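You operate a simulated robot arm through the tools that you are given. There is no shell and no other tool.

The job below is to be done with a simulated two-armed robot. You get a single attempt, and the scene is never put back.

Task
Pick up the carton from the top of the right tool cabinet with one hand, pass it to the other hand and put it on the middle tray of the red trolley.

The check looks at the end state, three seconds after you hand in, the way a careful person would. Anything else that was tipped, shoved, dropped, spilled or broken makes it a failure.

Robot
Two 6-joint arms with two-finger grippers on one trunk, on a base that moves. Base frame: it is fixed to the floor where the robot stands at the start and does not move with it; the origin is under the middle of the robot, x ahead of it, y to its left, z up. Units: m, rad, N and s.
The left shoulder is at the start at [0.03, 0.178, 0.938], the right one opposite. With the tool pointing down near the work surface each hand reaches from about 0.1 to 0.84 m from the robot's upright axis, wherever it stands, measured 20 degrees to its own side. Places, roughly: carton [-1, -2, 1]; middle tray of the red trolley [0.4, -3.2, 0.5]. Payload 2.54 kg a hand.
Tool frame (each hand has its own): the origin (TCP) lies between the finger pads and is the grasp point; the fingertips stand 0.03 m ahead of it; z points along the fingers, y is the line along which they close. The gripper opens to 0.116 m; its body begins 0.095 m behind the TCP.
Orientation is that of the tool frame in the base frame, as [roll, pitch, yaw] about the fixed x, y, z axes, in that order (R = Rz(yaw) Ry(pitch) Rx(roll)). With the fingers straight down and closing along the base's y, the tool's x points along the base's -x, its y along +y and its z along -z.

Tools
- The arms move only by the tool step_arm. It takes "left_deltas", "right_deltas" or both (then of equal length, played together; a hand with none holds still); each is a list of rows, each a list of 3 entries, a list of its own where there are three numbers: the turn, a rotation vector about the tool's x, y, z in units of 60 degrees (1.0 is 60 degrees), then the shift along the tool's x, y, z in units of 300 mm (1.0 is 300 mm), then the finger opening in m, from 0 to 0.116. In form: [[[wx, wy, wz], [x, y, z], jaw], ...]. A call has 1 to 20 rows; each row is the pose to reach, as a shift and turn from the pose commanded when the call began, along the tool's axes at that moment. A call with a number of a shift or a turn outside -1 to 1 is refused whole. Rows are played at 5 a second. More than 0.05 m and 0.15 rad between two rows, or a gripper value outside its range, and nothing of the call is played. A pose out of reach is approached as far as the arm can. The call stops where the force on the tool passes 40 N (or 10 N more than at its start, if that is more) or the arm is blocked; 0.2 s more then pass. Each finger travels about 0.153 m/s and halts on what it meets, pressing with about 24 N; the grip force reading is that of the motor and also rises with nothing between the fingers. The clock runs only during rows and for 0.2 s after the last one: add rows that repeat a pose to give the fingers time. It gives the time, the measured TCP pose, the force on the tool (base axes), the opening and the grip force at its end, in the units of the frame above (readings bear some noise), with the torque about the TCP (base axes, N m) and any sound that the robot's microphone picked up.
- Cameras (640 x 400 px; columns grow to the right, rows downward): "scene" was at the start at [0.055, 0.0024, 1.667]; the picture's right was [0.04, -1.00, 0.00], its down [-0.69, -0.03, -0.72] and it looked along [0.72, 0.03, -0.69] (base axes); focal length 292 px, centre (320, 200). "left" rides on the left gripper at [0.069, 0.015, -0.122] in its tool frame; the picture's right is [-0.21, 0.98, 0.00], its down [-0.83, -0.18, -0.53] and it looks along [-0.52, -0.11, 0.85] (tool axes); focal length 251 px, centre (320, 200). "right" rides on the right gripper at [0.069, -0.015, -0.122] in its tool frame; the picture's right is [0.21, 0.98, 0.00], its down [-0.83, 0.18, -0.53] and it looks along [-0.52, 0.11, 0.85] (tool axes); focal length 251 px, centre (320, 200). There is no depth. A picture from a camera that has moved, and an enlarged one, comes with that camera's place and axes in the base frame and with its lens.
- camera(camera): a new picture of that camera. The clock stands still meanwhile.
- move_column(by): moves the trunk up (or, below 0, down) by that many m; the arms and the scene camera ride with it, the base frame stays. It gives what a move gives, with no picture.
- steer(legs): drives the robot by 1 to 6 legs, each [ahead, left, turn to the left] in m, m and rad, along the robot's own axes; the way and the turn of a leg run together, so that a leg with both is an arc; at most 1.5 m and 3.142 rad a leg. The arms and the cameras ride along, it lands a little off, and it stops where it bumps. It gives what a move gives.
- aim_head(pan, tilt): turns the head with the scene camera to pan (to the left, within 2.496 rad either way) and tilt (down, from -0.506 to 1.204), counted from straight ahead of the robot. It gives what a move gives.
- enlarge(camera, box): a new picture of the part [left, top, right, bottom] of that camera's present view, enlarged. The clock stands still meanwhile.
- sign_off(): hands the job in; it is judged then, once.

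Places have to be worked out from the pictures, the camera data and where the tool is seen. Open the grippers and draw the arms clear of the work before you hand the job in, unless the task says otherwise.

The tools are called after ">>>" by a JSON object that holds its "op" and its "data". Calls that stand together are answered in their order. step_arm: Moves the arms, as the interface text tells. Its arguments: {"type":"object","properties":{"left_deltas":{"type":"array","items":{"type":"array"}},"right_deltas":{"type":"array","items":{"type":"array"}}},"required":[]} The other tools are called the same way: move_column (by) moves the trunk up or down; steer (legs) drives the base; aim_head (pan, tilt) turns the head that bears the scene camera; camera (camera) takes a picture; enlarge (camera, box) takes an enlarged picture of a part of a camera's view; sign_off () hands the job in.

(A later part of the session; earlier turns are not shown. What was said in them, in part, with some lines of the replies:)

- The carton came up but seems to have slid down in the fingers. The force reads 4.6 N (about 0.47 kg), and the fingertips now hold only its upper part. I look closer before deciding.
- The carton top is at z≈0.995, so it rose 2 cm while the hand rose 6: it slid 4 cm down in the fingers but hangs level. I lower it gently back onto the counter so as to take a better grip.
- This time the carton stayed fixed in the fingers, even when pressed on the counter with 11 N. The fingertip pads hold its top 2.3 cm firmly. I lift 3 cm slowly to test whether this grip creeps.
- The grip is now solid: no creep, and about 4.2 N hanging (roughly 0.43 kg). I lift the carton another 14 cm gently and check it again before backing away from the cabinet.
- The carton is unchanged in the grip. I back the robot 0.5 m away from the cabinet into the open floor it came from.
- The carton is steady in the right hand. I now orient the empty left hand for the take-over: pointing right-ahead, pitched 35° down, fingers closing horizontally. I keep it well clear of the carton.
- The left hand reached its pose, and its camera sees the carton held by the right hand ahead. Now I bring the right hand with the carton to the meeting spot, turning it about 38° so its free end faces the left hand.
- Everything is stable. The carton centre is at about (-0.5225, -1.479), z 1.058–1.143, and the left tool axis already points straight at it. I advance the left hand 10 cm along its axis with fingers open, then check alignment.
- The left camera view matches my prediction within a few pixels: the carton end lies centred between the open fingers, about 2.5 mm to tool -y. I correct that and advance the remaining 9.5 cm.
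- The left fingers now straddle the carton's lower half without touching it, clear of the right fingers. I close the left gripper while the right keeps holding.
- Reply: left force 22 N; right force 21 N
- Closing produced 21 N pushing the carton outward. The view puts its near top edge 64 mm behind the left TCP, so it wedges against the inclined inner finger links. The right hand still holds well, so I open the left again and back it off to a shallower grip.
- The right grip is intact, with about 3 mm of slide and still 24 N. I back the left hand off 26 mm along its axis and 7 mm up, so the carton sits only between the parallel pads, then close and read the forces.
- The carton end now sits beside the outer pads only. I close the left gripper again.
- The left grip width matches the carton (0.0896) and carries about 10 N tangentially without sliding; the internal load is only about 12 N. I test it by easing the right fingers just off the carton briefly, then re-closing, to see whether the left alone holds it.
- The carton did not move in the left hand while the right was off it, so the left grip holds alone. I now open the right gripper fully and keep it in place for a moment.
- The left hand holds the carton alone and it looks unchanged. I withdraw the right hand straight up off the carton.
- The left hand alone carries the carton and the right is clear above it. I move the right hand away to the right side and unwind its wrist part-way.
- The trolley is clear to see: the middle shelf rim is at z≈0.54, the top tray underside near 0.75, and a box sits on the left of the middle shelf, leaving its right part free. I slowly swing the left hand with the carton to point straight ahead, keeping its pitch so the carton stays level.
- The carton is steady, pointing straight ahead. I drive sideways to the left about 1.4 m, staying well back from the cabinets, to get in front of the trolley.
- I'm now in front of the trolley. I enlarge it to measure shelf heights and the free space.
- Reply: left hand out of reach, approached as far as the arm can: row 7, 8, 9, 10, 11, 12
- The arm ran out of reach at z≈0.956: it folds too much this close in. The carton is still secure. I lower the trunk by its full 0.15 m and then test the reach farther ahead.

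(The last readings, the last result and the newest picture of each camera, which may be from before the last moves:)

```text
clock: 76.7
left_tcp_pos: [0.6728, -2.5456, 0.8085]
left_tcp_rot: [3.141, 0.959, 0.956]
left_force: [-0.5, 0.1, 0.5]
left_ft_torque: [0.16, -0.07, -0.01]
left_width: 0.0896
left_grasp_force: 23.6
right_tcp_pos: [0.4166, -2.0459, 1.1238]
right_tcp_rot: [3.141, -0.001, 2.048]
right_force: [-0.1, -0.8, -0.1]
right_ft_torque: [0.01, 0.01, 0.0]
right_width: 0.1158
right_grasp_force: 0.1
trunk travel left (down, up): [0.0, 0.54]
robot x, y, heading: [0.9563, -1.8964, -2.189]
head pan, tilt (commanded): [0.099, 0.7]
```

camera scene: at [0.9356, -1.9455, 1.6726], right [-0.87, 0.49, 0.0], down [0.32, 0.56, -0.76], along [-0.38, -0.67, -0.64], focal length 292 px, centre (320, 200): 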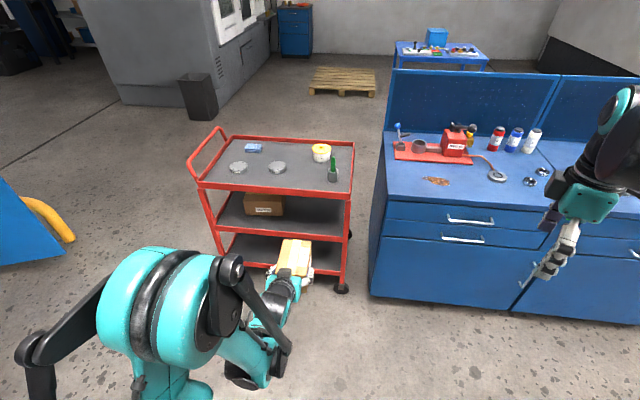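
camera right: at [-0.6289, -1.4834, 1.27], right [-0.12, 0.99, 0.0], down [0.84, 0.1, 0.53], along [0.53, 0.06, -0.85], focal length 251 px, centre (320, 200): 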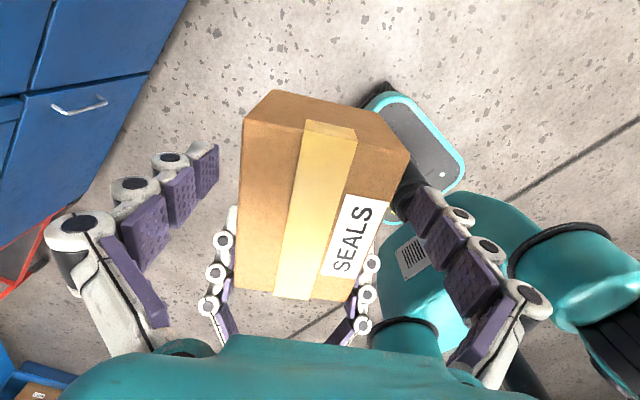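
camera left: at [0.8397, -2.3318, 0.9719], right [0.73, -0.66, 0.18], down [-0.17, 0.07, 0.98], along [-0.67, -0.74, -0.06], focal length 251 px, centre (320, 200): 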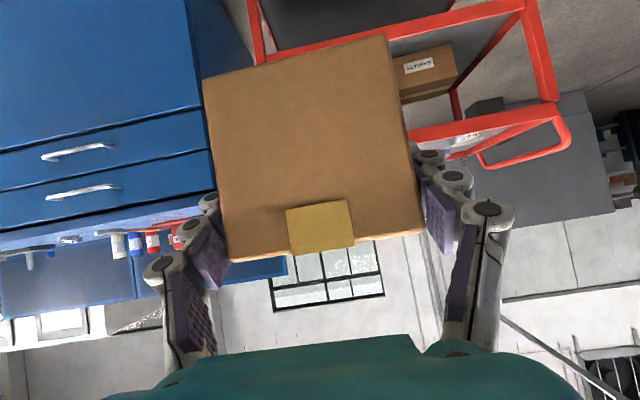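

Reaching ahead works: the TCP is now 0.69 m ahead at z 0.81. I test lowering it straight down here in free space toward the tray height.

>>> {"op": "step_arm", "data": {"left_deltas": [[[0, 0, 0], [0.035, 0, 0.025], 0.02], [[0, 0, 0], [0.105, 0, 0.074], 0.02], [[0, 0, 0], [0.175, 0, 0.123], 0.02], [[0, 0, 0], [0.245, 0, 0.172], 0.02], [[0, 0, 0], [0.315, 0, 0.221], 0.02], [[0, 0, 0], [0.385, 0, 0.27], 0.02], [[0, 0, 0], [0.455, 0, 0.319], 0.02], [[0, 0, 0], [0.525, 0, 0.368], 0.02], [[0, 0, 0], [0.569, 0, 0.399], 0.02], [[0, 0, 0], [0.569, 0, 0.399], 0.02]]}}

>>> {"op": "camera", "data": {"camera": "scene"}}

>>> {"op": "camera", "data": {"camera": "left"}}

```text
clock: 78.9
left_tcp_pos: [0.6432, -2.5754, 0.6127]
left_tcp_rot: [3.139, 0.955, 0.953]
left_force: [1.0, 0.5, 0.9]
left_ft_torque: [0.17, -0.11, -0.01]
left_width: 0.0896
left_grasp_force: 24.1
left hand out of reach, approached as far as the arm can: row 6, 7, 8, 9, 10
right_tcp_pos: [0.4165, -2.0457, 1.1227]
right_tcp_rot: [3.141, 0.0, 2.046]
right_force: [-0.4, 0.8, 0.1]
right_ft_torque: [-0.02, -0.03, -0.05]
right_width: 0.1157
right_grasp_force: 0.0
trunk travel left (down, up): [0.0, 0.54]
robot x, y, heading: [0.9577, -1.8968, -2.185]
head pan, tilt (commanded): [0.099, 0.7]
```

```text
taken
camera scene: at [0.9354, -1.9457, 1.5226], right [-0.87, 0.49, 0.0], down [0.32, 0.56, -0.76], along [-0.38, -0.67, -0.64], focal length 292 px, centre (320, 200)
```

scene: 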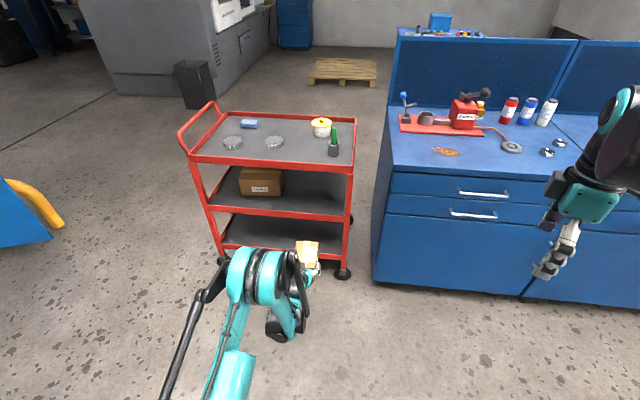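

```text
taken
camera left: at [0.7382, -2.4686, 0.628], right [0.73, -0.66, 0.18], down [-0.17, 0.07, 0.98], along [-0.67, -0.74, -0.06], focal length 251 px, centre (320, 200)
```

left: 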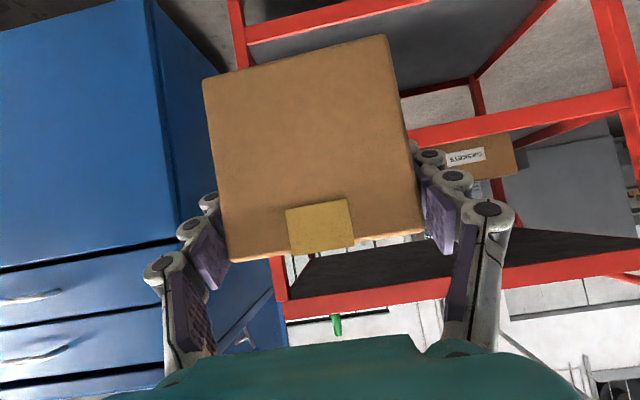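

At z 0.613 the arm needed to be about 0.735 m ahead, so I'll insert with the base while the arm stays extended, then lower with the arm. First I refine the shelf heights from the left wrist camera, which now sits at shelf height.

>>> {"op": "enlarge", "data": {"camera": "left", "box": [220, 0, 640, 340]}}

>>> {"op": "enlarge", "data": {"camera": "scene", "box": [180, 90, 380, 290]}}

```text
1.18 times, centred on (430, 170) of left
camera zoom: at [0.7382, -2.4686, 0.628], right [0.73, -0.66, 0.18], down [-0.17, 0.07, 0.98], along [-0.67, -0.74, -0.06], focal length 296 px, centre (191, 235)
```

zoom: 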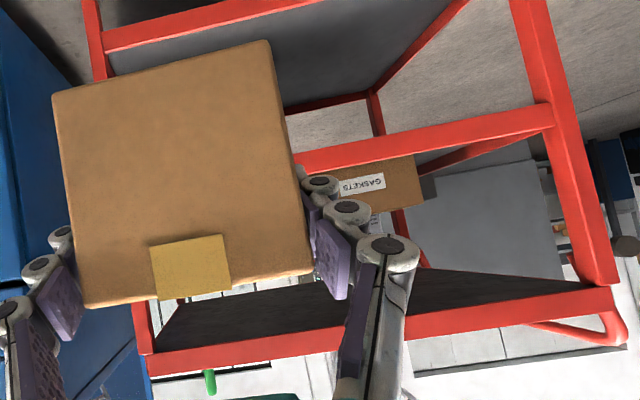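

```text
2.00 times, centred on (280, 190) of scene
camera zoom: at [0.9354, -1.9457, 1.5226], right [-0.87, 0.49, 0.0], down [0.32, 0.56, -0.76], along [-0.38, -0.67, -0.64], focal length 584 px, centre (400, 220)
```

zoom: 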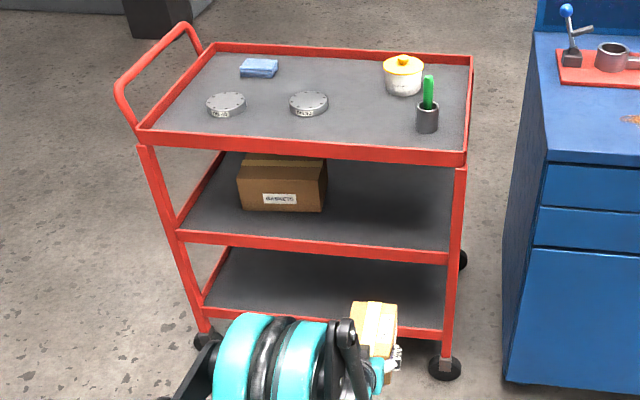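

Refined: front rim at about 2.09 along my axis, opening z≈0.525–0.789, and the GASKETS box between lateral 2.25 and 2.49. I aim for lateral 2.07, with the carton's near end about 6 cm inside. I extend the arm to about 0.80 m ahead at z≈0.63 here first.

>>> {"op": "step_arm", "data": {"left_deltas": [[[0, 0, 0], [-0.03, 0, 0.024], 0.02], [[0, 0, 0], [-0.08, 0, 0.066], 0.02], [[0, 0, 0], [-0.13, 0, 0.108], 0.02], [[0, 0, 0], [-0.171, 0, 0.143], 0.02], [[0, 0, 0], [-0.171, 0, 0.143], 0.02], [[0, 0, 0], [-0.171, 0, 0.143], 0.02]]}}

>>> {"op": "camera", "data": {"camera": "left"}}

```text
clock: 80.3
left_tcp_pos: [0.6074, -2.6269, 0.6308]
left_tcp_rot: [3.141, 0.96, 0.955]
left_force: [0.2, 0.9, -1.8]
left_ft_torque: [0.13, -0.11, -0.01]
left_width: 0.0895
left_grasp_force: 24.2
right_tcp_pos: [0.4176, -2.0458, 1.1243]
right_tcp_rot: [3.141, 0.0, 2.047]
right_force: [-0.6, 0.6, -0.4]
right_ft_torque: [0.01, 0.03, -0.04]
right_width: 0.1159
right_grasp_force: 0.1
trunk travel left (down, up): [0.0, 0.54]
robot x, y, heading: [0.957, -1.8955, -2.184]
head pan, tilt (commanded): [0.099, 0.7]
```

```text
taken
camera left: at [0.7008, -2.5216, 0.6457], right [0.73, -0.66, 0.18], down [-0.17, 0.07, 0.98], along [-0.67, -0.74, -0.06], focal length 251 px, centre (320, 200)
```

left: 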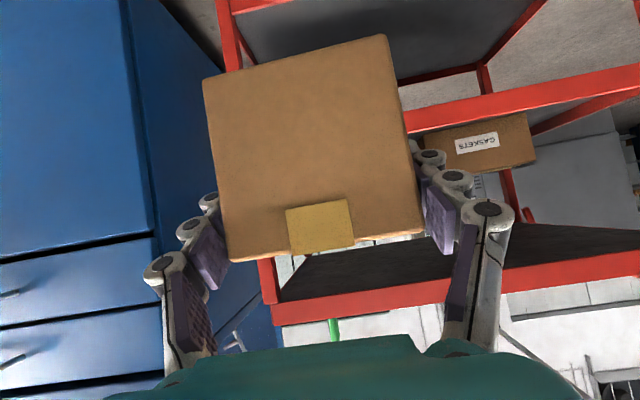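

The TCP is at (0.607, -2.627, 0.631), 0.80 m ahead. Here in the open I test that the arm can go down 8 cm and back up at this extension, as needed for setting down.

>>> {"op": "step_arm", "data": {"left_deltas": [[[0, 0, 0], [0.05, 0, 0.035], 0.02], [[0, 0, 0], [0.11, 0, 0.077], 0.02], [[0, 0, 0], [0.17, 0, 0.119], 0.02], [[0, 0, 0], [0.219, 0, 0.153], 0.02], [[0, 0, 0], [0.219, 0, 0.153], 0.02]]}}

```text
clock: 81.5
left_tcp_pos: [0.6085, -2.6264, 0.5511]
left_tcp_rot: [-3.141, 0.959, 0.955]
left_force: [-0.3, -0.3, 0.8]
left_ft_torque: [0.16, -0.09, -0.01]
left_width: 0.0895
left_grasp_force: 24.0
right_tcp_pos: [0.4167, -2.0476, 1.1239]
right_tcp_rot: [-3.14, 0.0, 2.047]
right_force: [-0.1, 0.0, 0.4]
right_ft_torque: [-0.01, -0.04, 0.0]
right_width: 0.1161
right_grasp_force: 0.0
trunk travel left (down, up): [0.0, 0.54]
robot x, y, heading: [0.9605, -1.8972, -2.187]
head pan, tilt (commanded): [0.099, 0.7]
```

Reach is fine at z 0.551. I probe 2.5 cm lower, then return to the travel height of about 0.63.

>>> {"op": "step_arm", "data": {"left_deltas": [[[0, 0, 0], [0.034, 0, 0.024], 0.02], [[0, 0, 0], [0.068, 0, 0.048], 0.02], [[0, 0, 0], [0.02, 0, 0.014], 0.02], [[0, 0, 0], [-0.05, 0, -0.035], 0.02], [[0, 0, 0], [-0.12, 0, -0.084], 0.02], [[0, 0, 0], [-0.18, 0, -0.126], 0.02], [[0, 0, 0], [-0.214, 0, -0.149], 0.02], [[0, 0, 0], [-0.214, 0, -0.149], 0.02]]}}

>>> {"op": "camera", "data": {"camera": "left"}}

```text
clock: 83.3
left_tcp_pos: [0.6079, -2.6264, 0.6286]
left_tcp_rot: [3.142, 0.957, 0.956]
left_force: [0.9, 0.0, -0.2]
left_ft_torque: [0.14, -0.09, -0.02]
left_width: 0.0894
left_grasp_force: 24.2
left hand out of reach, approached as far as the arm can: row 1, 2
right_tcp_pos: [0.4164, -2.046, 1.1239]
right_tcp_rot: [3.141, 0.002, 2.047]
right_force: [-1.0, -0.2, 0.9]
right_ft_torque: [0.01, 0.0, 0.01]
right_width: 0.1161
right_grasp_force: 0.0
trunk travel left (down, up): [0.0, 0.54]
robot x, y, heading: [0.9561, -1.8952, -2.186]
head pan, tilt (commanded): [0.099, 0.7]
```

```text
taken
camera left: at [0.7007, -2.5209, 0.6448], right [0.73, -0.66, 0.18], down [-0.17, 0.07, 0.98], along [-0.67, -0.74, -0.06], focal length 251 px, centre (320, 200)
```

left: 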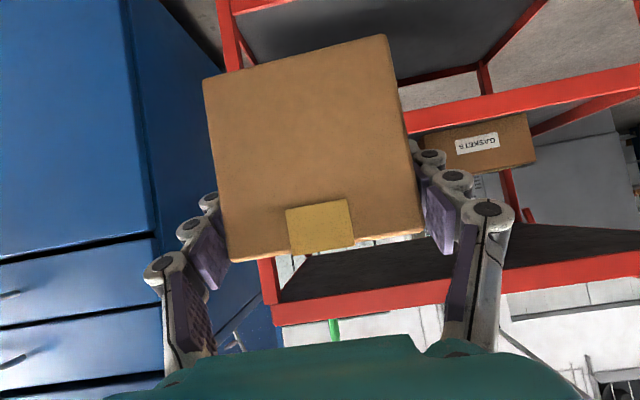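

At 0.80 m ahead the arm bottoms out near z 0.55. I extend 6 cm more and probe down again to be sure I can reach the tray.

>>> {"op": "step_arm", "data": {"left_deltas": [[[0, 0, 0], [-0.04, 0, 0.055], 0.02], [[0, 0, 0], [-0.08, 0, 0.11], 0.02], [[0, 0, 0], [-0.115, 0, 0.164], 0.02], [[0, 0, 0], [-0.045, 0, 0.214], 0.02], [[0, 0, 0], [0.025, 0, 0.263], 0.02], [[0, 0, 0], [0.095, 0, 0.312], 0.02], [[0, 0, 0], [0.169, 0, 0.363], 0.02], [[0, 0, 0], [0.169, 0, 0.363], 0.02]]}}

>>> {"op": "camera", "data": {"camera": "scene"}}

```text
clock: 85.1
left_tcp_pos: [0.5869, -2.6617, 0.564]
left_tcp_rot: [3.141, 0.955, 0.955]
left_force: [-0.4, 0.0, 0.4]
left_ft_torque: [0.15, -0.11, 0.02]
left_width: 0.0896
left_grasp_force: 24.2
left hand out of reach, approached as far as the arm can: row 6, 7, 8
right_tcp_pos: [0.4168, -2.0458, 1.1244]
right_tcp_rot: [-3.141, -0.001, 2.047]
right_force: [1.0, 0.2, 0.8]
right_ft_torque: [0.01, 0.0, 0.0]
right_width: 0.1161
right_grasp_force: 0.2
trunk travel left (down, up): [0.0, 0.54]
robot x, y, heading: [0.9585, -1.8967, -2.184]
head pan, tilt (commanded): [0.099, 0.7]
```

```text
taken
camera scene: at [0.9352, -1.9461, 1.5226], right [-0.87, 0.49, 0.0], down [0.32, 0.56, -0.76], along [-0.38, -0.67, -0.64], focal length 292 px, centre (320, 200)
```

scene: 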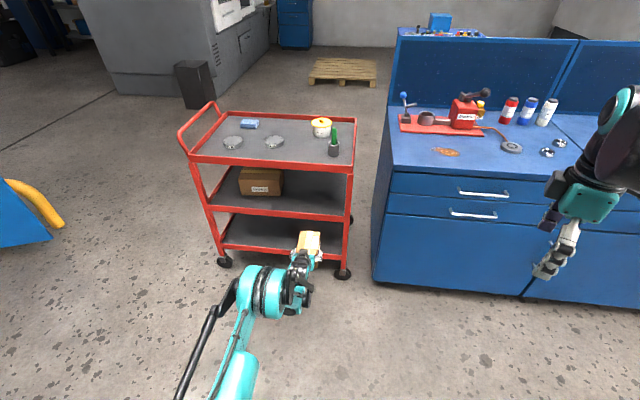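

The lowest reach is about z 0.548 near 0.80 m ahead. The carton bottom is about 58 mm below the TCP and the tray should be near 0.49, so that is just about enough. I go back to travel height at 0.805 m ahead.

>>> {"op": "step_arm", "data": {"left_deltas": [[[0, 0, 0], [-0.03, 0, -0.055], 0.02], [[0, 0, 0], [-0.06, 0, -0.111], 0.02], [[0, 0, 0], [-0.09, 0, -0.167], 0.02], [[0, 0, 0], [-0.121, 0, -0.223], 0.02], [[0, 0, 0], [-0.121, 0, -0.223], 0.02], [[0, 0, 0], [-0.121, 0, -0.223], 0.02]]}}

>>> {"op": "camera", "data": {"camera": "left"}}

```text
clock: 86.5
left_tcp_pos: [0.6056, -2.6338, 0.6314]
left_tcp_rot: [-3.141, 0.958, 0.955]
left_force: [0.2, -0.5, 0.0]
left_ft_torque: [0.15, -0.09, -0.03]
left_width: 0.0893
left_grasp_force: 24.0
right_tcp_pos: [0.4159, -2.0462, 1.1237]
right_tcp_rot: [-3.139, 0.001, 2.046]
right_force: [0.1, 0.4, 0.1]
right_ft_torque: [0.0, 0.0, -0.01]
right_width: 0.1164
right_grasp_force: 0.1
trunk travel left (down, up): [0.0, 0.54]
robot x, y, heading: [0.9589, -1.8888, -2.181]
head pan, tilt (commanded): [0.099, 0.7]
```

```text
taken
camera left: at [0.7, -2.5272, 0.6464], right [0.73, -0.66, 0.18], down [-0.17, 0.07, 0.98], along [-0.67, -0.74, -0.06], focal length 251 px, centre (320, 200)
```

left: 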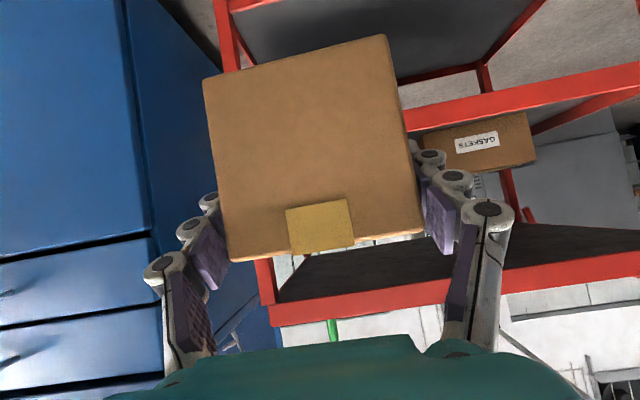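

The carton is at travel height: TCP z 0.631, carton bottom about 0.573. I drive forward 0.18 m, stopping just before the trolley front, to verify alignment with the opening.

>>> {"op": "steer", "data": {"legs": [[0.18, 0.025, 0]]}}

>>> {"op": "aim_head", "data": {"pan": 0.15, "tilt": 0.75}}

>>> {"op": "camera", "data": {"camera": "left"}}

>>> {"op": "camera", "data": {"camera": "scene"}}

>>> {"op": "camera", "data": {"camera": "right"}}

```text
clock: 88.0
left_tcp_pos: [0.5271, -2.7964, 0.6301]
left_tcp_rot: [3.14, 0.955, 0.958]
left_force: [0.0, -0.2, -0.1]
left_ft_torque: [0.16, -0.09, 0.01]
left_width: 0.0893
left_grasp_force: 23.7
right_tcp_pos: [0.3352, -2.2101, 1.124]
right_tcp_rot: [3.141, -0.003, 2.048]
right_force: [-0.7, -0.4, 0.5]
right_ft_torque: [0.04, -0.03, 0.04]
right_width: 0.1161
right_grasp_force: 0.1
trunk travel left (down, up): [0.0, 0.54]
robot x, y, heading: [0.8762, -2.0541, -2.189]
head pan, tilt (commanded): [0.099, 0.7]
```

```text
clock: 88.6
left_tcp_pos: [0.5263, -2.7961, 0.6318]
left_tcp_rot: [3.141, 0.958, 0.958]
left_force: [0.3, 0.1, -0.1]
left_ft_torque: [0.1, -0.09, 0.03]
left_width: 0.0894
left_grasp_force: 23.8
right_tcp_pos: [0.3341, -2.2075, 1.1236]
right_tcp_rot: [3.141, -0.001, 2.05]
right_force: [-0.2, -0.7, 0.4]
right_ft_torque: [0.0, -0.02, -0.02]
right_width: 0.1161
right_grasp_force: 0.0
trunk travel left (down, up): [0.0, 0.54]
robot x, y, heading: [0.8765, -2.0542, -2.179]
head pan, tilt (commanded): [0.15, 0.75]
```

```text
taken
camera left: at [0.6198, -2.6883, 0.6463], right [0.73, -0.66, 0.18], down [-0.17, 0.07, 0.98], along [-0.66, -0.75, -0.06], focal length 251 px, centre (320, 200)
```

left: 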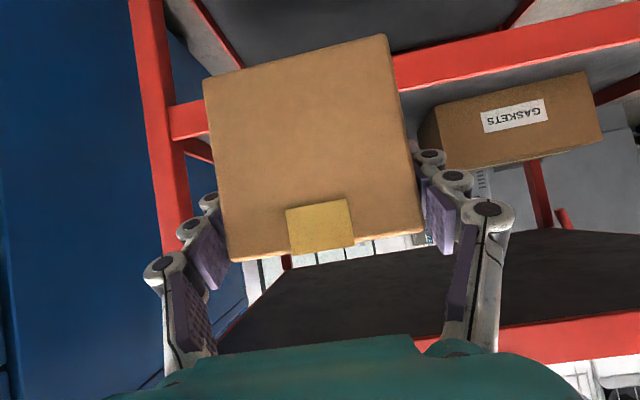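

```text
taken
camera scene: at [0.8579, -2.1065, 1.5183], right [-0.9, 0.45, 0.0], down [0.3, 0.61, -0.73], along [-0.33, -0.65, -0.68], focal length 292 px, centre (320, 200)
```

scene: 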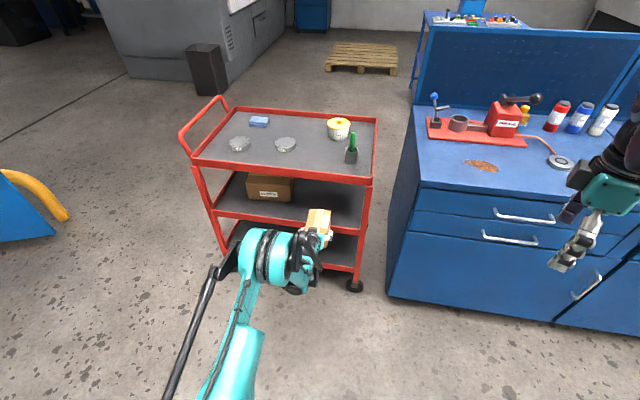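

```text
taken
camera right: at [0.2899, -2.1545, 1.2447], right [0.77, 0.64, 0.0], down [0.54, -0.65, 0.53], along [0.34, -0.41, -0.85], focal length 251 px, centre (320, 200)
```

right: 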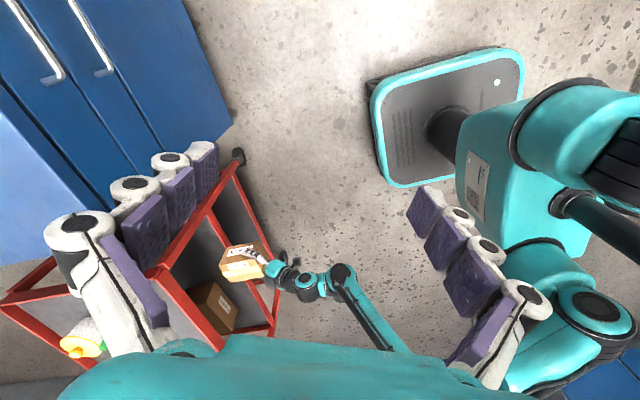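

Aligned: the TCP is at lateral 2.071, and the carton's far end is about 3 cm before the rim. The rim top is ≈0.528, the tray surface ≈0.497 and the top tray's underside ≈0.788. I lower 1.5 cm to centre in the opening, then drive in half the remaining way.

>>> {"op": "step_arm", "data": {"left_deltas": [[[0, 0, 0], [0.02, 0, 0.014], 0.02], [[0, 0, 0], [0.041, 0, 0.029], 0.02], [[0, 0, 0], [0.041, 0, 0.029], 0.02]]}}

>>> {"op": "steer", "data": {"legs": [[0.11, -0.002, 0]]}}

>>> {"op": "camera", "data": {"camera": "left"}}

>>> {"op": "camera", "data": {"camera": "right"}}

>>> {"op": "camera", "data": {"camera": "scene"}}

```text
clock: 89.4
left_tcp_pos: [0.5257, -2.7951, 0.6159]
left_tcp_rot: [3.141, 0.959, 0.959]
left_force: [0.4, 0.3, 0.4]
left_ft_torque: [0.14, -0.12, 0.0]
left_width: 0.0895
left_grasp_force: 23.7
right_tcp_pos: [0.3353, -2.2083, 1.1222]
right_tcp_rot: [3.141, 0.001, 2.048]
right_force: [0.3, -0.2, 0.0]
right_ft_torque: [0.02, 0.01, -0.03]
right_width: 0.1159
right_grasp_force: 0.1
trunk travel left (down, up): [0.0, 0.54]
robot x, y, heading: [0.8755, -2.0534, -2.184]
head pan, tilt (commanded): [0.15, 0.75]
```

```text
clock: 90.6
left_tcp_pos: [0.4614, -2.884, 0.6149]
left_tcp_rot: [3.141, 0.957, 0.959]
left_force: [0.2, -0.1, -0.8]
left_ft_torque: [0.17, -0.13, 0.0]
left_width: 0.0897
left_grasp_force: 24.3
right_tcp_pos: [0.2688, -2.2974, 1.1238]
right_tcp_rot: [3.14, -0.001, 2.049]
right_force: [-0.3, -0.7, -1.0]
right_ft_torque: [0.03, -0.02, 0.02]
right_width: 0.1159
right_grasp_force: 0.1
trunk travel left (down, up): [0.0, 0.54]
robot x, y, heading: [0.8122, -2.1434, -2.178]
head pan, tilt (commanded): [0.15, 0.75]
```

```text
taken
camera left: at [0.5538, -2.7765, 0.6299], right [0.73, -0.66, 0.18], down [-0.17, 0.07, 0.98], along [-0.66, -0.74, -0.06], focal length 251 px, centre (320, 200)
```

left: 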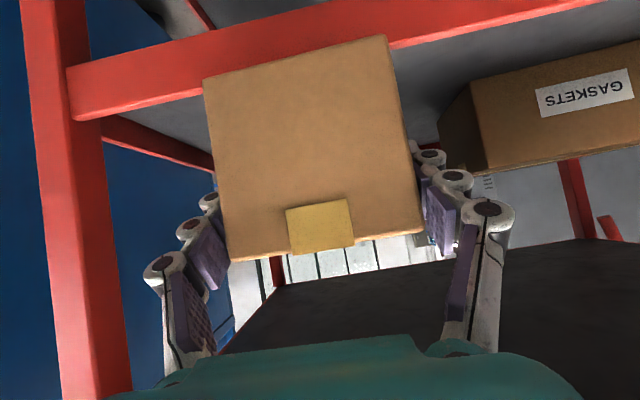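

```text
taken
camera right: at [0.2242, -2.2438, 1.2441], right [0.77, 0.64, 0.0], down [0.54, -0.65, 0.53], along [0.34, -0.41, -0.85], focal length 251 px, centre (320, 200)
```

right: 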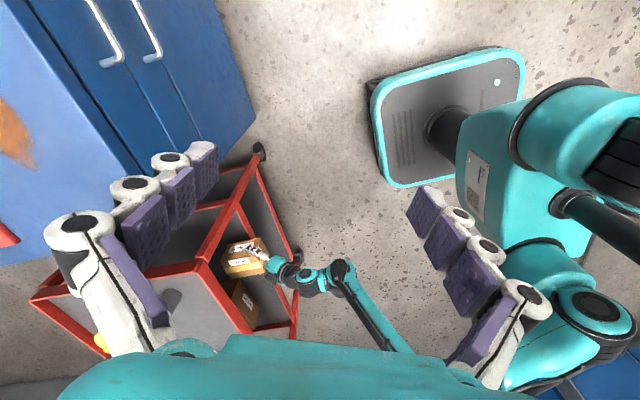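

```text
taken
camera scene: at [0.792, -2.1966, 1.5182], right [-0.89, 0.45, 0.0], down [0.31, 0.61, -0.73], along [-0.33, -0.65, -0.68], focal length 292 px, centre (320, 200)
```

scene: 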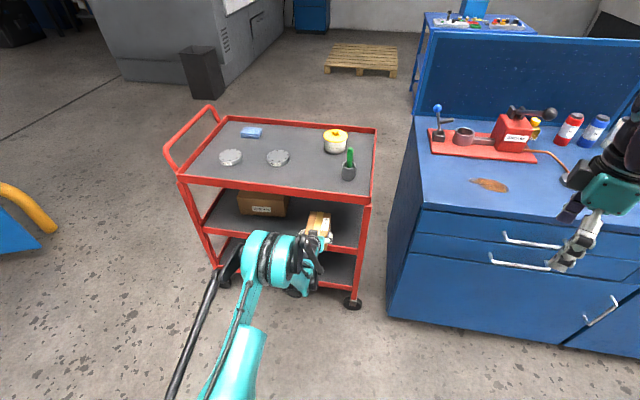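

The carton has passed over the rim (far end about 8 cm inside) with no contact. I enlarge the side view from the right wrist camera to check clearance before going on.

>>> {"op": "enlarge", "data": {"camera": "right", "box": [190, 200, 370, 340]}}

>>> {"op": "enlarge", "data": {"camera": "scene", "box": [220, 170, 400, 310]}}

```text
2.86 times, centred on (280, 270) of right
camera zoom: at [0.2242, -2.2438, 1.2441], right [0.77, 0.64, 0.0], down [0.54, -0.65, 0.53], along [0.34, -0.41, -0.85], focal length 718 px, centre (434, 0)
```

zoom: 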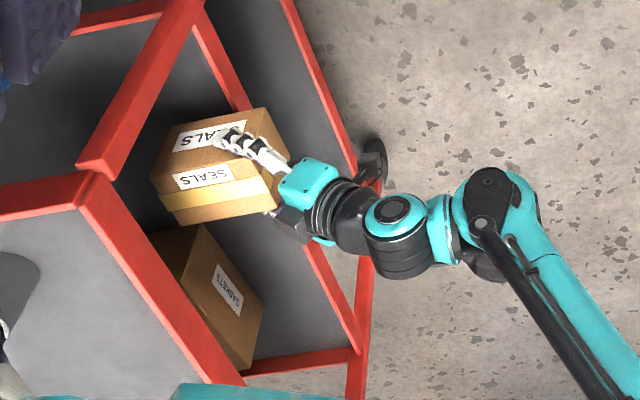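

```text
2.86 times, centred on (310, 240) of scene
camera zoom: at [0.792, -2.1966, 1.5182], right [-0.89, 0.45, 0.0], down [0.31, 0.61, -0.73], along [-0.33, -0.65, -0.68], focal length 835 px, centre (349, 86)
```

zoom: 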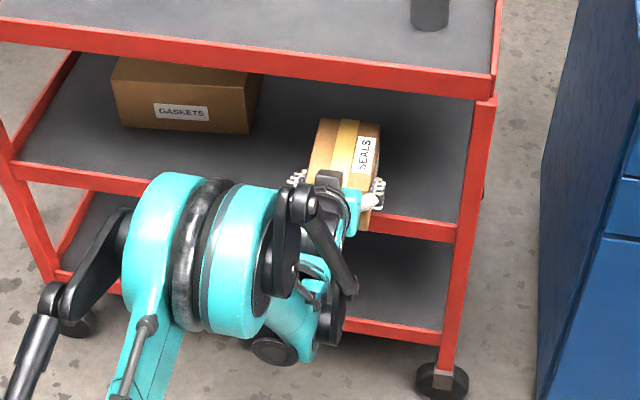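

Clearance is good on all sides: the wrist stays in front of the top tray and the carton is well to the right of the GASKETS box. I drive the last 12 cm in.

>>> {"op": "steer", "data": {"legs": [[0.06, -0.001, 0]]}}

>>> {"op": "enlarge", "data": {"camera": "right", "box": [190, 200, 370, 340]}}

>>> {"op": "camera", "data": {"camera": "left"}}

```text
clock: 91.6
left_tcp_pos: [0.4252, -2.9319, 0.615]
left_tcp_rot: [-3.141, 0.955, 0.959]
left_force: [-0.5, 0.1, -0.7]
left_ft_torque: [0.16, -0.12, 0.01]
left_width: 0.0895
left_grasp_force: 24.0
right_tcp_pos: [0.2338, -2.3461, 1.1229]
right_tcp_rot: [3.139, -0.003, 2.049]
right_force: [0.6, -0.5, -0.4]
right_ft_torque: [0.03, -0.04, 0.01]
right_width: 0.1162
right_grasp_force: 0.1
trunk travel left (down, up): [0.0, 0.54]
robot x, y, heading: [0.7756, -2.1921, -2.181]
head pan, tilt (commanded): [0.15, 0.75]
```

```text
2.86 times, centred on (280, 270) of right
camera zoom: at [0.1887, -2.2927, 1.2441], right [0.77, 0.64, 0.0], down [0.54, -0.65, 0.53], along [0.34, -0.41, -0.85], focal length 718 px, centre (434, 0)
```

zoom: 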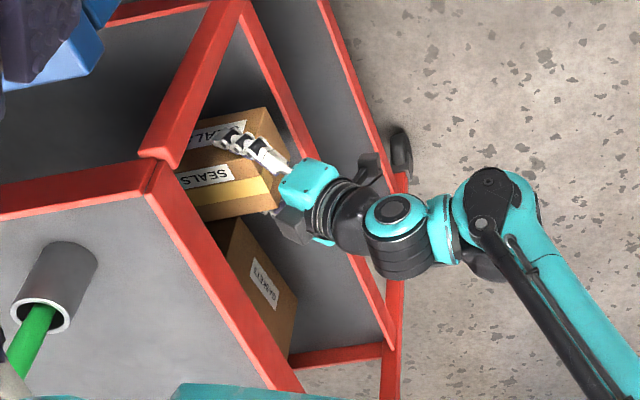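

```text
taken
camera left: at [0.5187, -2.8253, 0.6299], right [0.73, -0.66, 0.18], down [-0.17, 0.07, 0.98], along [-0.66, -0.75, -0.06], focal length 251 px, centre (320, 200)
```

left: 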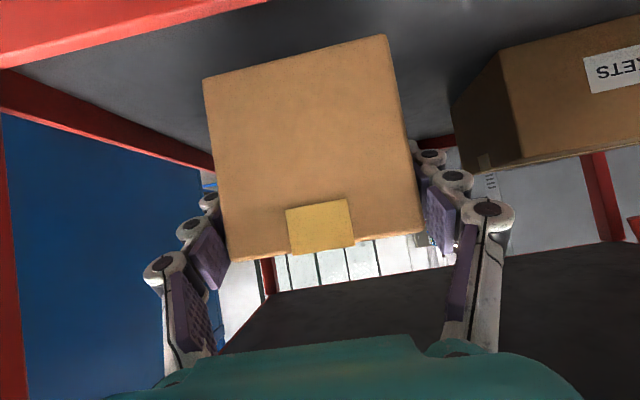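

Still no contact, with the TCP at 2.120 along the axis. I drive the remaining 6.5 cm so the carton sits fully inside the rim.

>>> {"op": "steer", "data": {"legs": [[0.065, -0.001, 0]]}}

>>> {"op": "enlarge", "data": {"camera": "right", "box": [190, 180, 370, 320]}}

>>> {"op": "camera", "data": {"camera": "left"}}

>>> {"op": "enlarge", "data": {"camera": "scene", "box": [220, 170, 400, 310]}}

```text
clock: 92.5
left_tcp_pos: [0.388, -2.9824, 0.6142]
left_tcp_rot: [-3.142, 0.956, 0.958]
left_force: [-0.4, -0.3, -0.1]
left_ft_torque: [0.14, -0.05, 0.0]
left_width: 0.0897
left_grasp_force: 24.2
right_tcp_pos: [0.1972, -2.3966, 1.1223]
right_tcp_rot: [3.14, -0.001, 2.049]
right_force: [-0.2, 0.1, 0.4]
right_ft_torque: [0.01, -0.03, 0.01]
right_width: 0.1158
right_grasp_force: 0.1
trunk travel left (down, up): [0.0, 0.54]
robot x, y, heading: [0.7377, -2.2425, -2.19]
head pan, tilt (commanded): [0.15, 0.75]
```

```text
2.86 times, centred on (280, 250) of right
camera zoom: at [0.1517, -2.3436, 1.2441], right [0.77, 0.64, 0.0], down [0.54, -0.65, 0.53], along [0.34, -0.41, -0.85], focal length 718 px, centre (434, 57)
```

zoom: 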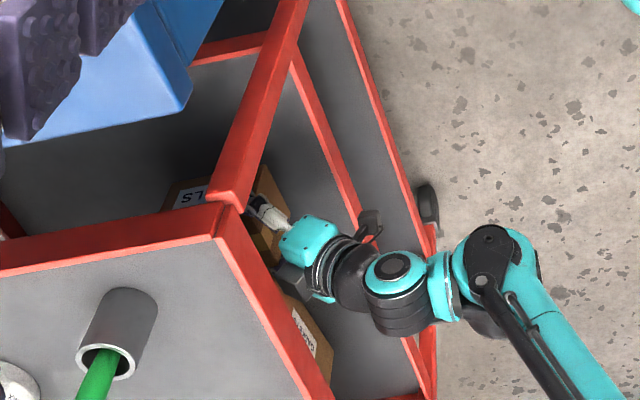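

```text
taken
camera left: at [0.4817, -2.8761, 0.6298], right [0.73, -0.66, 0.18], down [-0.17, 0.07, 0.98], along [-0.66, -0.75, -0.06], focal length 251 px, centre (320, 200)
```

left: 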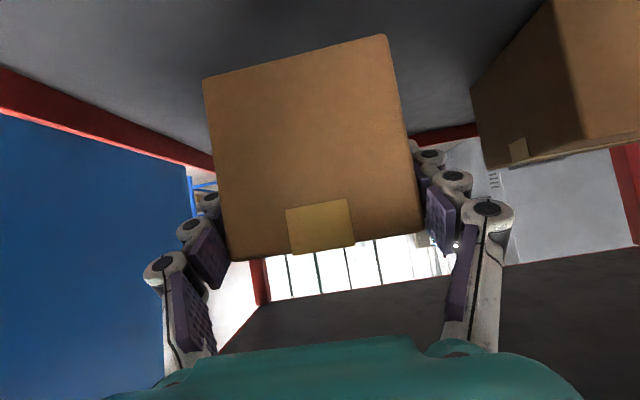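

```text
2.86 times, centred on (310, 240) of scene
camera zoom: at [0.7197, -2.2961, 1.5182], right [-0.89, 0.45, 0.0], down [0.31, 0.61, -0.73], along [-0.33, -0.65, -0.68], focal length 835 px, centre (349, 86)
```

zoom: 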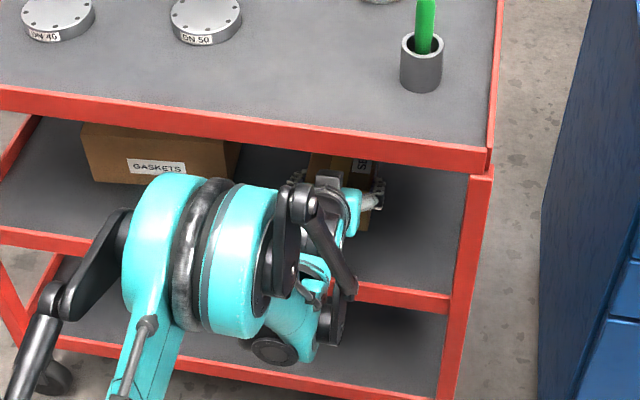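

The carton is inside the tray (TCP at 2.183 along, 2.069 lateral) with no contact forces. Now I lower it slowly toward the tray.

>>> {"op": "step_arm", "data": {"left_deltas": [[[0, 0, 0], [0.03, 0, 0.021], 0.02], [[0, 0, 0], [0.06, 0, 0.042], 0.02], [[0, 0, 0], [0.09, 0, 0.063], 0.02], [[0, 0, 0], [0.12, 0, 0.084], 0.02], [[0, 0, 0], [0.137, 0, 0.096], 0.02], [[0, 0, 0], [0.137, 0, 0.096], 0.02]]}}

>>> {"op": "camera", "data": {"camera": "left"}}

>>> {"op": "enlarge", "data": {"camera": "right", "box": [190, 180, 370, 320]}}

```text
clock: 94.0
left_tcp_pos: [0.388, -2.9828, 0.5651]
left_tcp_rot: [3.14, 0.957, 0.96]
left_force: [-0.1, 0.4, 0.2]
left_ft_torque: [0.14, -0.11, 0.02]
left_width: 0.0894
left_grasp_force: 24.6
right_tcp_pos: [0.1962, -2.3965, 1.1239]
right_tcp_rot: [3.14, -0.001, 2.049]
right_force: [0.6, -0.6, -0.1]
right_ft_torque: [0.0, -0.01, -0.03]
right_width: 0.1159
right_grasp_force: 0.0
trunk travel left (down, up): [0.0, 0.54]
robot x, y, heading: [0.7415, -2.2411, -2.182]
head pan, tilt (commanded): [0.15, 0.75]
```

```text
taken
camera left: at [0.482, -2.8751, 0.5799], right [0.73, -0.66, 0.18], down [-0.17, 0.07, 0.98], along [-0.66, -0.75, -0.06], focal length 251 px, centre (320, 200)
```

left: 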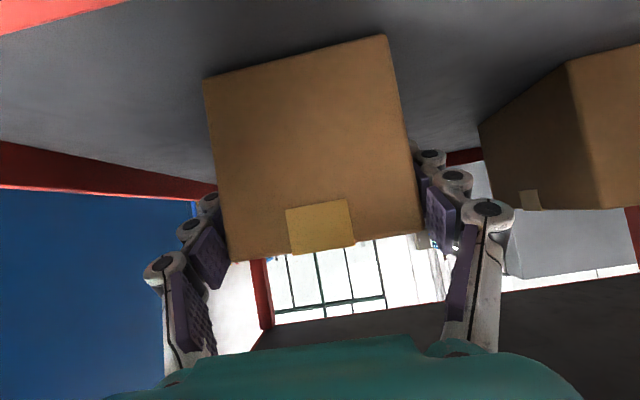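

```text
2.86 times, centred on (280, 250) of right
camera zoom: at [0.1525, -2.3425, 1.2446], right [0.77, 0.64, 0.0], down [0.54, -0.65, 0.53], along [0.34, -0.41, -0.85], focal length 718 px, centre (434, 57)
```

zoom: 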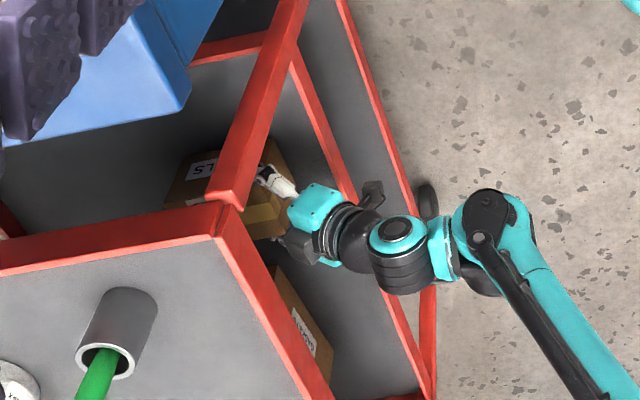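

No contact yet at TCP z 0.565 (carton bottom about 0.507). I lower in 3 mm steps, watching the force.

>>> {"op": "step_arm", "data": {"left_deltas": [[[0, 0, 0], [0.008, 0, 0.006], 0.02], [[0, 0, 0], [0.016, 0, 0.012], 0.02], [[0, 0, 0], [0.025, 0, 0.017], 0.02], [[0, 0, 0], [0.025, 0, 0.017], 0.02]]}}

```text
clock: 95.0
left_tcp_pos: [0.3888, -2.9829, 0.5589]
left_tcp_rot: [3.139, 0.958, 0.956]
left_force: [-4.1, -3.9, 17.3]
left_ft_torque: [-0.34, 0.24, -0.06]
left_width: 0.0898
left_grasp_force: 24.0
right_tcp_pos: [0.1982, -2.394, 1.1243]
right_tcp_rot: [-3.14, -0.002, 2.049]
right_force: [-0.2, 0.5, -0.4]
right_ft_torque: [0.02, -0.01, -0.01]
right_width: 0.116
right_grasp_force: 0.1
trunk travel left (down, up): [0.0, 0.54]
robot x, y, heading: [0.7381, -2.2438, -2.184]
head pan, tilt (commanded): [0.15, 0.75]
```

Contact: 17 N upward with the pressure centre under the carton, so it sits flat on the tray. I ease the push by about 1.5 mm and then open the left gripper gradually.

>>> {"op": "step_arm", "data": {"left_deltas": [[[0, 0, 0], [-0.004, 0, -0.003], 0.02], [[0, 0, 0], [-0.004, 0, -0.003], 0.02], [[0, 0, 0], [-0.004, 0, -0.003], 0.092], [[0, 0, 0], [-0.004, 0, -0.003], 0.096], [[0, 0, 0], [-0.004, 0, -0.003], 0.104], [[0, 0, 0], [-0.004, 0, -0.003], 0.116], [[0, 0, 0], [-0.004, 0, -0.003], 0.116]]}}

>>> {"op": "camera", "data": {"camera": "left"}}

>>> {"op": "enlarge", "data": {"camera": "right", "box": [190, 180, 370, 320]}}

```text
clock: 96.5
left_tcp_pos: [0.3901, -2.9825, 0.5584]
left_tcp_rot: [3.141, 0.955, 0.958]
left_force: [0.8, 0.4, -0.8]
left_ft_torque: [-0.01, -0.04, -0.02]
left_width: 0.1157
left_grasp_force: 0.0
right_tcp_pos: [0.1973, -2.3967, 1.1244]
right_tcp_rot: [3.14, 0.0, 2.05]
right_force: [-0.9, -0.2, -0.4]
right_ft_torque: [-0.02, -0.03, 0.02]
right_width: 0.1158
right_grasp_force: 0.0
trunk travel left (down, up): [0.0, 0.54]
robot x, y, heading: [0.7386, -2.2418, -2.182]
head pan, tilt (commanded): [0.15, 0.75]
```

```text
taken
camera left: at [0.4825, -2.8754, 0.5731], right [0.73, -0.66, 0.18], down [-0.17, 0.07, 0.98], along [-0.66, -0.75, -0.06], focal length 251 px, centre (320, 200)
```

left: 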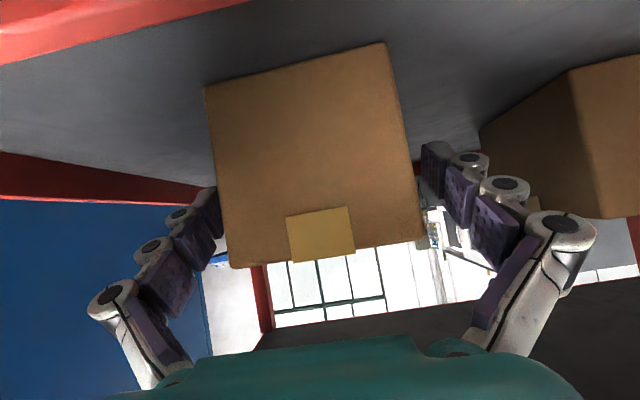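

```text
2.86 times, centred on (280, 250) of right
camera zoom: at [0.1527, -2.342, 1.2448], right [0.77, 0.64, 0.0], down [0.54, -0.65, 0.53], along [0.34, -0.41, -0.85], focal length 718 px, centre (434, 57)
```

zoom: 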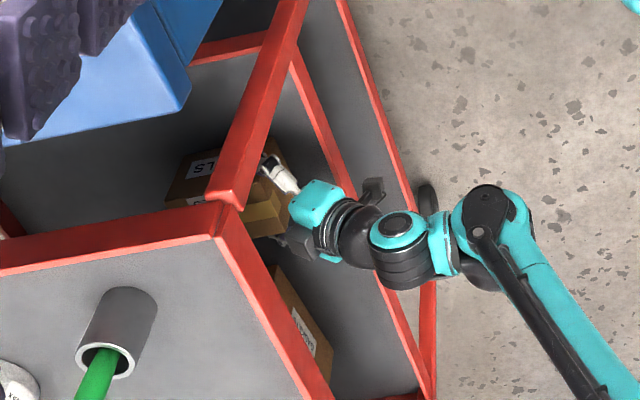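

The carton rests on the tray and the open fingers have about 13 mm clearance on each side. I raise the hand straight up 5.7 cm to travel height, with the fingers still straddling the carton.

>>> {"op": "step_arm", "data": {"left_deltas": [[[0, 0, 0], [-0.03, 0, -0.021], 0.116], [[0, 0, 0], [-0.07, 0, -0.049], 0.116], [[0, 0, 0], [-0.11, 0, -0.077], 0.116], [[0, 0, 0], [-0.156, 0, -0.109], 0.116], [[0, 0, 0], [-0.156, 0, -0.109], 0.116]]}}

>>> {"op": "camera", "data": {"camera": "left"}}

>>> {"op": "enlarge", "data": {"camera": "right", "box": [190, 180, 370, 320]}}

```text
clock: 97.8
left_tcp_pos: [0.3888, -2.9824, 0.6157]
left_tcp_rot: [3.142, 0.958, 0.958]
left_force: [-1.2, 0.8, -0.8]
left_ft_torque: [0.0, -0.01, 0.01]
left_width: 0.116
left_grasp_force: 0.0
right_tcp_pos: [0.1976, -2.3962, 1.1238]
right_tcp_rot: [3.14, 0.0, 2.05]
right_force: [-0.1, 0.4, -0.4]
right_ft_torque: [0.0, 0.03, -0.01]
right_width: 0.1161
right_grasp_force: 0.1
trunk travel left (down, up): [0.0, 0.54]
robot x, y, heading: [0.7392, -2.2431, -2.18]
head pan, tilt (commanded): [0.15, 0.75]
```

```text
taken
camera left: at [0.4811, -2.8758, 0.6305], right [0.73, -0.66, 0.18], down [-0.17, 0.07, 0.98], along [-0.66, -0.75, -0.06], focal length 251 px, centre (320, 200)
```

left: 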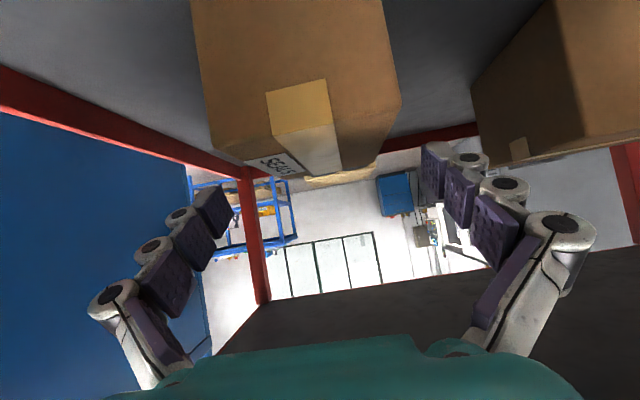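

```text
2.86 times, centred on (280, 250) of right
camera zoom: at [0.1527, -2.3421, 1.2447], right [0.77, 0.64, 0.0], down [0.54, -0.65, 0.53], along [0.34, -0.41, -0.85], focal length 718 px, centre (434, 57)
```

zoom: 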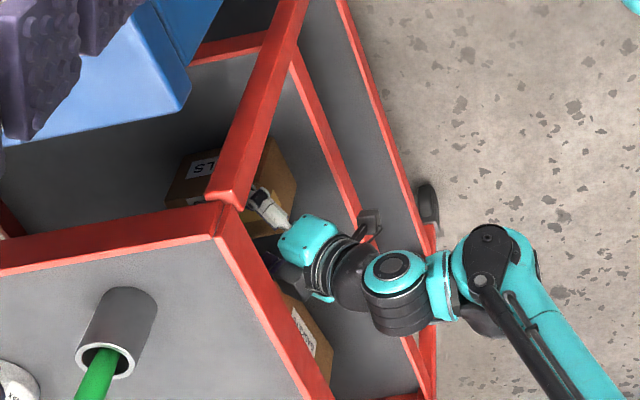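

The fingers are free above the carton, which stays upright on the tray. I back the robot straight out 0.4 m.

>>> {"op": "steer", "data": {"legs": [[-0.2, 0, 0], [-0.25, 0, 0]]}}

>>> {"op": "camera", "data": {"camera": "scene"}}

>>> {"op": "camera", "data": {"camera": "left"}}

>>> {"op": "camera", "data": {"camera": "right"}}

```text
clock: 100.8
left_tcp_pos: [0.6474, -2.6201, 0.6159]
left_tcp_rot: [-3.141, 0.957, 0.963]
left_force: [1.0, 0.6, 0.6]
left_ft_torque: [0.02, 0.04, 0.0]
left_width: 0.1161
left_grasp_force: 0.0
right_tcp_pos: [0.4549, -2.0344, 1.1244]
right_tcp_rot: [-3.14, 0.0, 2.055]
right_force: [-0.4, 0.0, 1.1]
right_ft_torque: [0.01, 0.04, 0.01]
right_width: 0.1161
right_grasp_force: 0.0
trunk travel left (down, up): [0.0, 0.54]
robot x, y, heading: [0.9931, -1.8792, -2.174]
head pan, tilt (commanded): [0.15, 0.75]
```

```text
taken
camera scene: at [0.9768, -1.9286, 1.5184], right [-0.9, 0.44, 0.0], down [0.3, 0.61, -0.73], along [-0.32, -0.66, -0.68], focal length 292 px, centre (320, 200)
```

scene: 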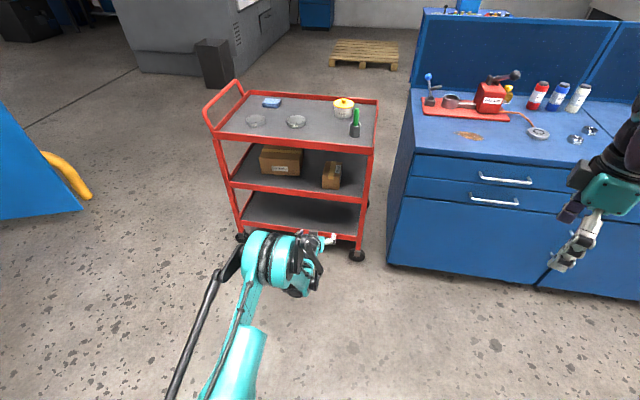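

```text
taken
camera left: at [0.74, -2.5122, 0.6309], right [0.73, -0.66, 0.18], down [-0.17, 0.07, 0.98], along [-0.66, -0.75, -0.06], focal length 251 px, centre (320, 200)
```

left: 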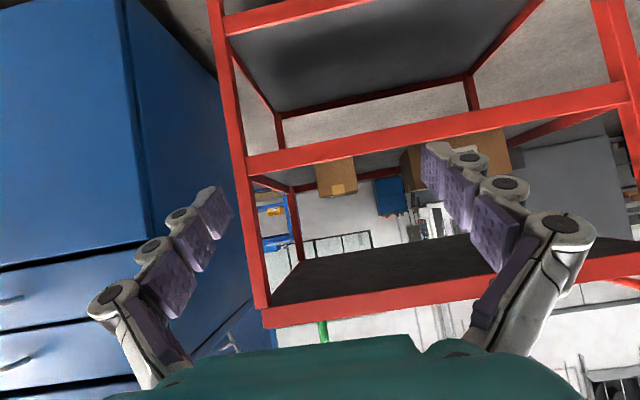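

```text
taken
camera right: at [0.4087, -1.98, 1.2451], right [0.76, 0.64, 0.0], down [0.55, -0.65, 0.53], along [0.34, -0.41, -0.85], focal length 251 px, centre (320, 200)
```

right: 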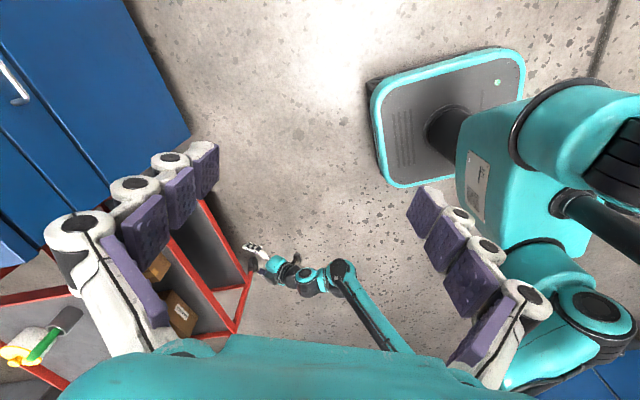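

The carton is on the middle tray next to the GASKETS box, and both hands are clear. I enlarge the trolley and the cabinets to confirm everything is in order.

>>> {"op": "enlarge", "data": {"camera": "scene", "box": [200, 70, 400, 270]}}

>>> {"op": "aim_head", "data": {"pan": -0.35, "tilt": 0.6}}

>>> {"op": "camera", "data": {"camera": "scene"}}

```text
2.00 times, centred on (300, 170) of scene
camera zoom: at [0.9768, -1.9286, 1.5184], right [-0.9, 0.44, 0.0], down [0.3, 0.61, -0.73], along [-0.32, -0.66, -0.68], focal length 584 px, centre (360, 260)
```

zoom: 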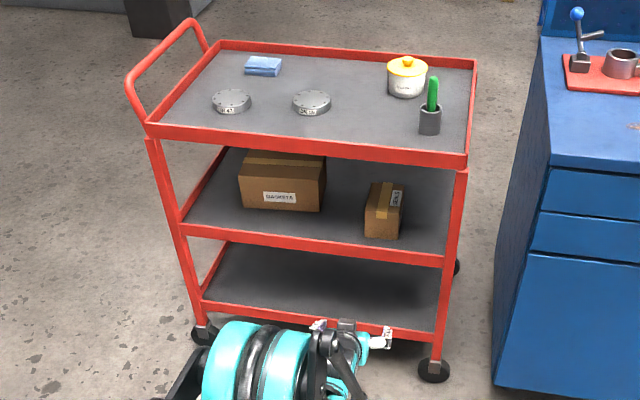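

```text
clock: 101.7
left_tcp_pos: [0.6466, -2.6212, 0.615]
left_tcp_rot: [-3.141, 0.956, 0.963]
left_force: [0.0, 0.7, -0.1]
left_ft_torque: [0.0, 0.0, 0.0]
left_width: 0.1163
left_grasp_force: 0.1
right_tcp_pos: [0.454, -2.0342, 1.1236]
right_tcp_rot: [-3.141, -0.001, 2.054]
right_force: [-0.2, 0.2, 0.4]
right_ft_torque: [-0.02, 0.03, -0.01]
right_width: 0.116
right_grasp_force: 0.1
trunk travel left (down, up): [0.0, 0.54]
robot x, y, heading: [0.9935, -1.8769, -2.178]
head pan, tilt (commanded): [-0.351, 0.6]
```

```text
taken
camera scene: at [0.9404, -1.9061, 1.5312], right [-0.58, 0.82, 0.0], down [0.46, 0.33, -0.82], along [-0.67, -0.48, -0.57], focal length 292 px, centre (320, 200)
```

scene: 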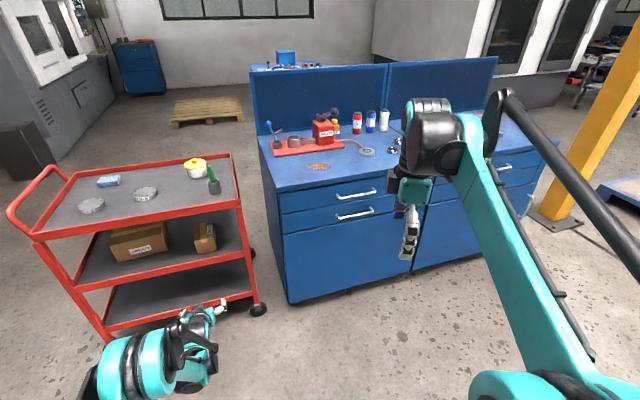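

Everything else is where it was: the items on the trolley top, the GASKETS box and the cabinet tools. The carton stands upright on the middle tray. I back off a little more so the arms are well clear, then take a last look.

>>> {"op": "steer", "data": {"legs": [[-0.25, 0, 0]]}}

>>> {"op": "aim_head", "data": {"pan": 0.1, "tilt": 0.6}}

>>> {"op": "enlarge", "data": {"camera": "scene", "box": [180, 70, 420, 270]}}

```text
clock: 103.5
left_tcp_pos: [0.7885, -2.4125, 0.616]
left_tcp_rot: [3.141, 0.958, 0.959]
left_force: [0.3, 0.7, 1.1]
left_ft_torque: [-0.02, 0.0, 0.01]
left_width: 0.116
left_grasp_force: 0.1
right_tcp_pos: [0.5967, -1.8268, 1.1237]
right_tcp_rot: [-3.14, 0.0, 2.049]
right_force: [0.8, 0.1, -0.4]
right_ft_torque: [-0.01, 0.06, 0.03]
right_width: 0.1162
right_grasp_force: 0.1
trunk travel left (down, up): [0.0, 0.54]
robot x, y, heading: [1.1371, -1.6728, -2.185]
head pan, tilt (commanded): [-0.351, 0.6]
```

```text
clock: 104.4
left_tcp_pos: [0.7867, -2.4138, 0.6148]
left_tcp_rot: [3.14, 0.957, 0.961]
left_force: [-0.6, -0.2, 0.1]
left_ft_torque: [0.04, -0.01, -0.01]
left_width: 0.1161
left_grasp_force: 0.0
right_tcp_pos: [0.5955, -1.8274, 1.1242]
right_tcp_rot: [3.141, 0.0, 2.051]
right_force: [-0.5, -0.7, -0.5]
right_ft_torque: [0.01, -0.03, -0.03]
right_width: 0.116
right_grasp_force: 0.1
trunk travel left (down, up): [0.0, 0.54]
robot x, y, heading: [1.1354, -1.675, -2.177]
head pan, tilt (commanded): [0.099, 0.6]
```

```text
2.00 times, centred on (300, 170) of scene
camera zoom: at [1.1127, -1.7268, 1.5312], right [-0.87, 0.49, 0.0], down [0.28, 0.49, -0.82], along [-0.4, -0.72, -0.57], focal length 584 px, centre (360, 260)
```

zoom: 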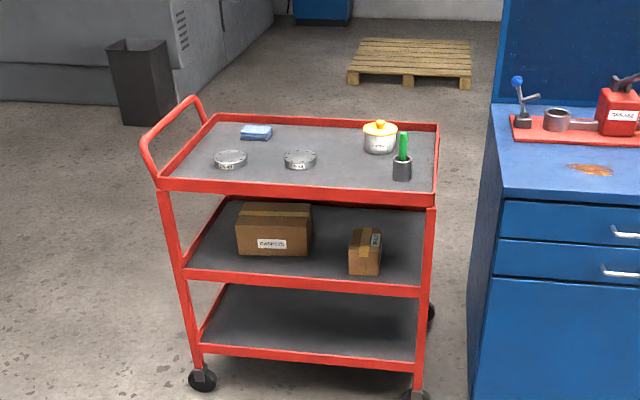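

The carton sits flat and upright on the middle tray, nothing else has moved, both grippers are open and the arms are well clear. I hand the job in.

>>> {"op": "sign_off", "data": {}}

```text
The job is handed in.
```

The SEALS carton is standing upright on the middle tray of the red trolley, to the right of the GASKETS box. I've handed the job in, but I haven't seen the check's result.

- **Pick-up:** The right hand took the carton from the cabinet. On the first lift it slid about 4 cm down in the fingers. I set it back on the counter, found the grip at its top edge was holding, and lifted again from there.
- **Hand-over:** The first left-hand grip was too deep and pushed the carton outward. I opened the left hand, backed it off and gripped again. Before letting go with the right hand, I checked that the left could hold the carton alone.
- **Placement:** The left hand set the carton down until it pressed flat on the tray, then released it.

In the last pictures the trolley, the items on it and the things on the cabinet I could see were where they had been. Both grippers are open and the arms are well clear of the trolley.
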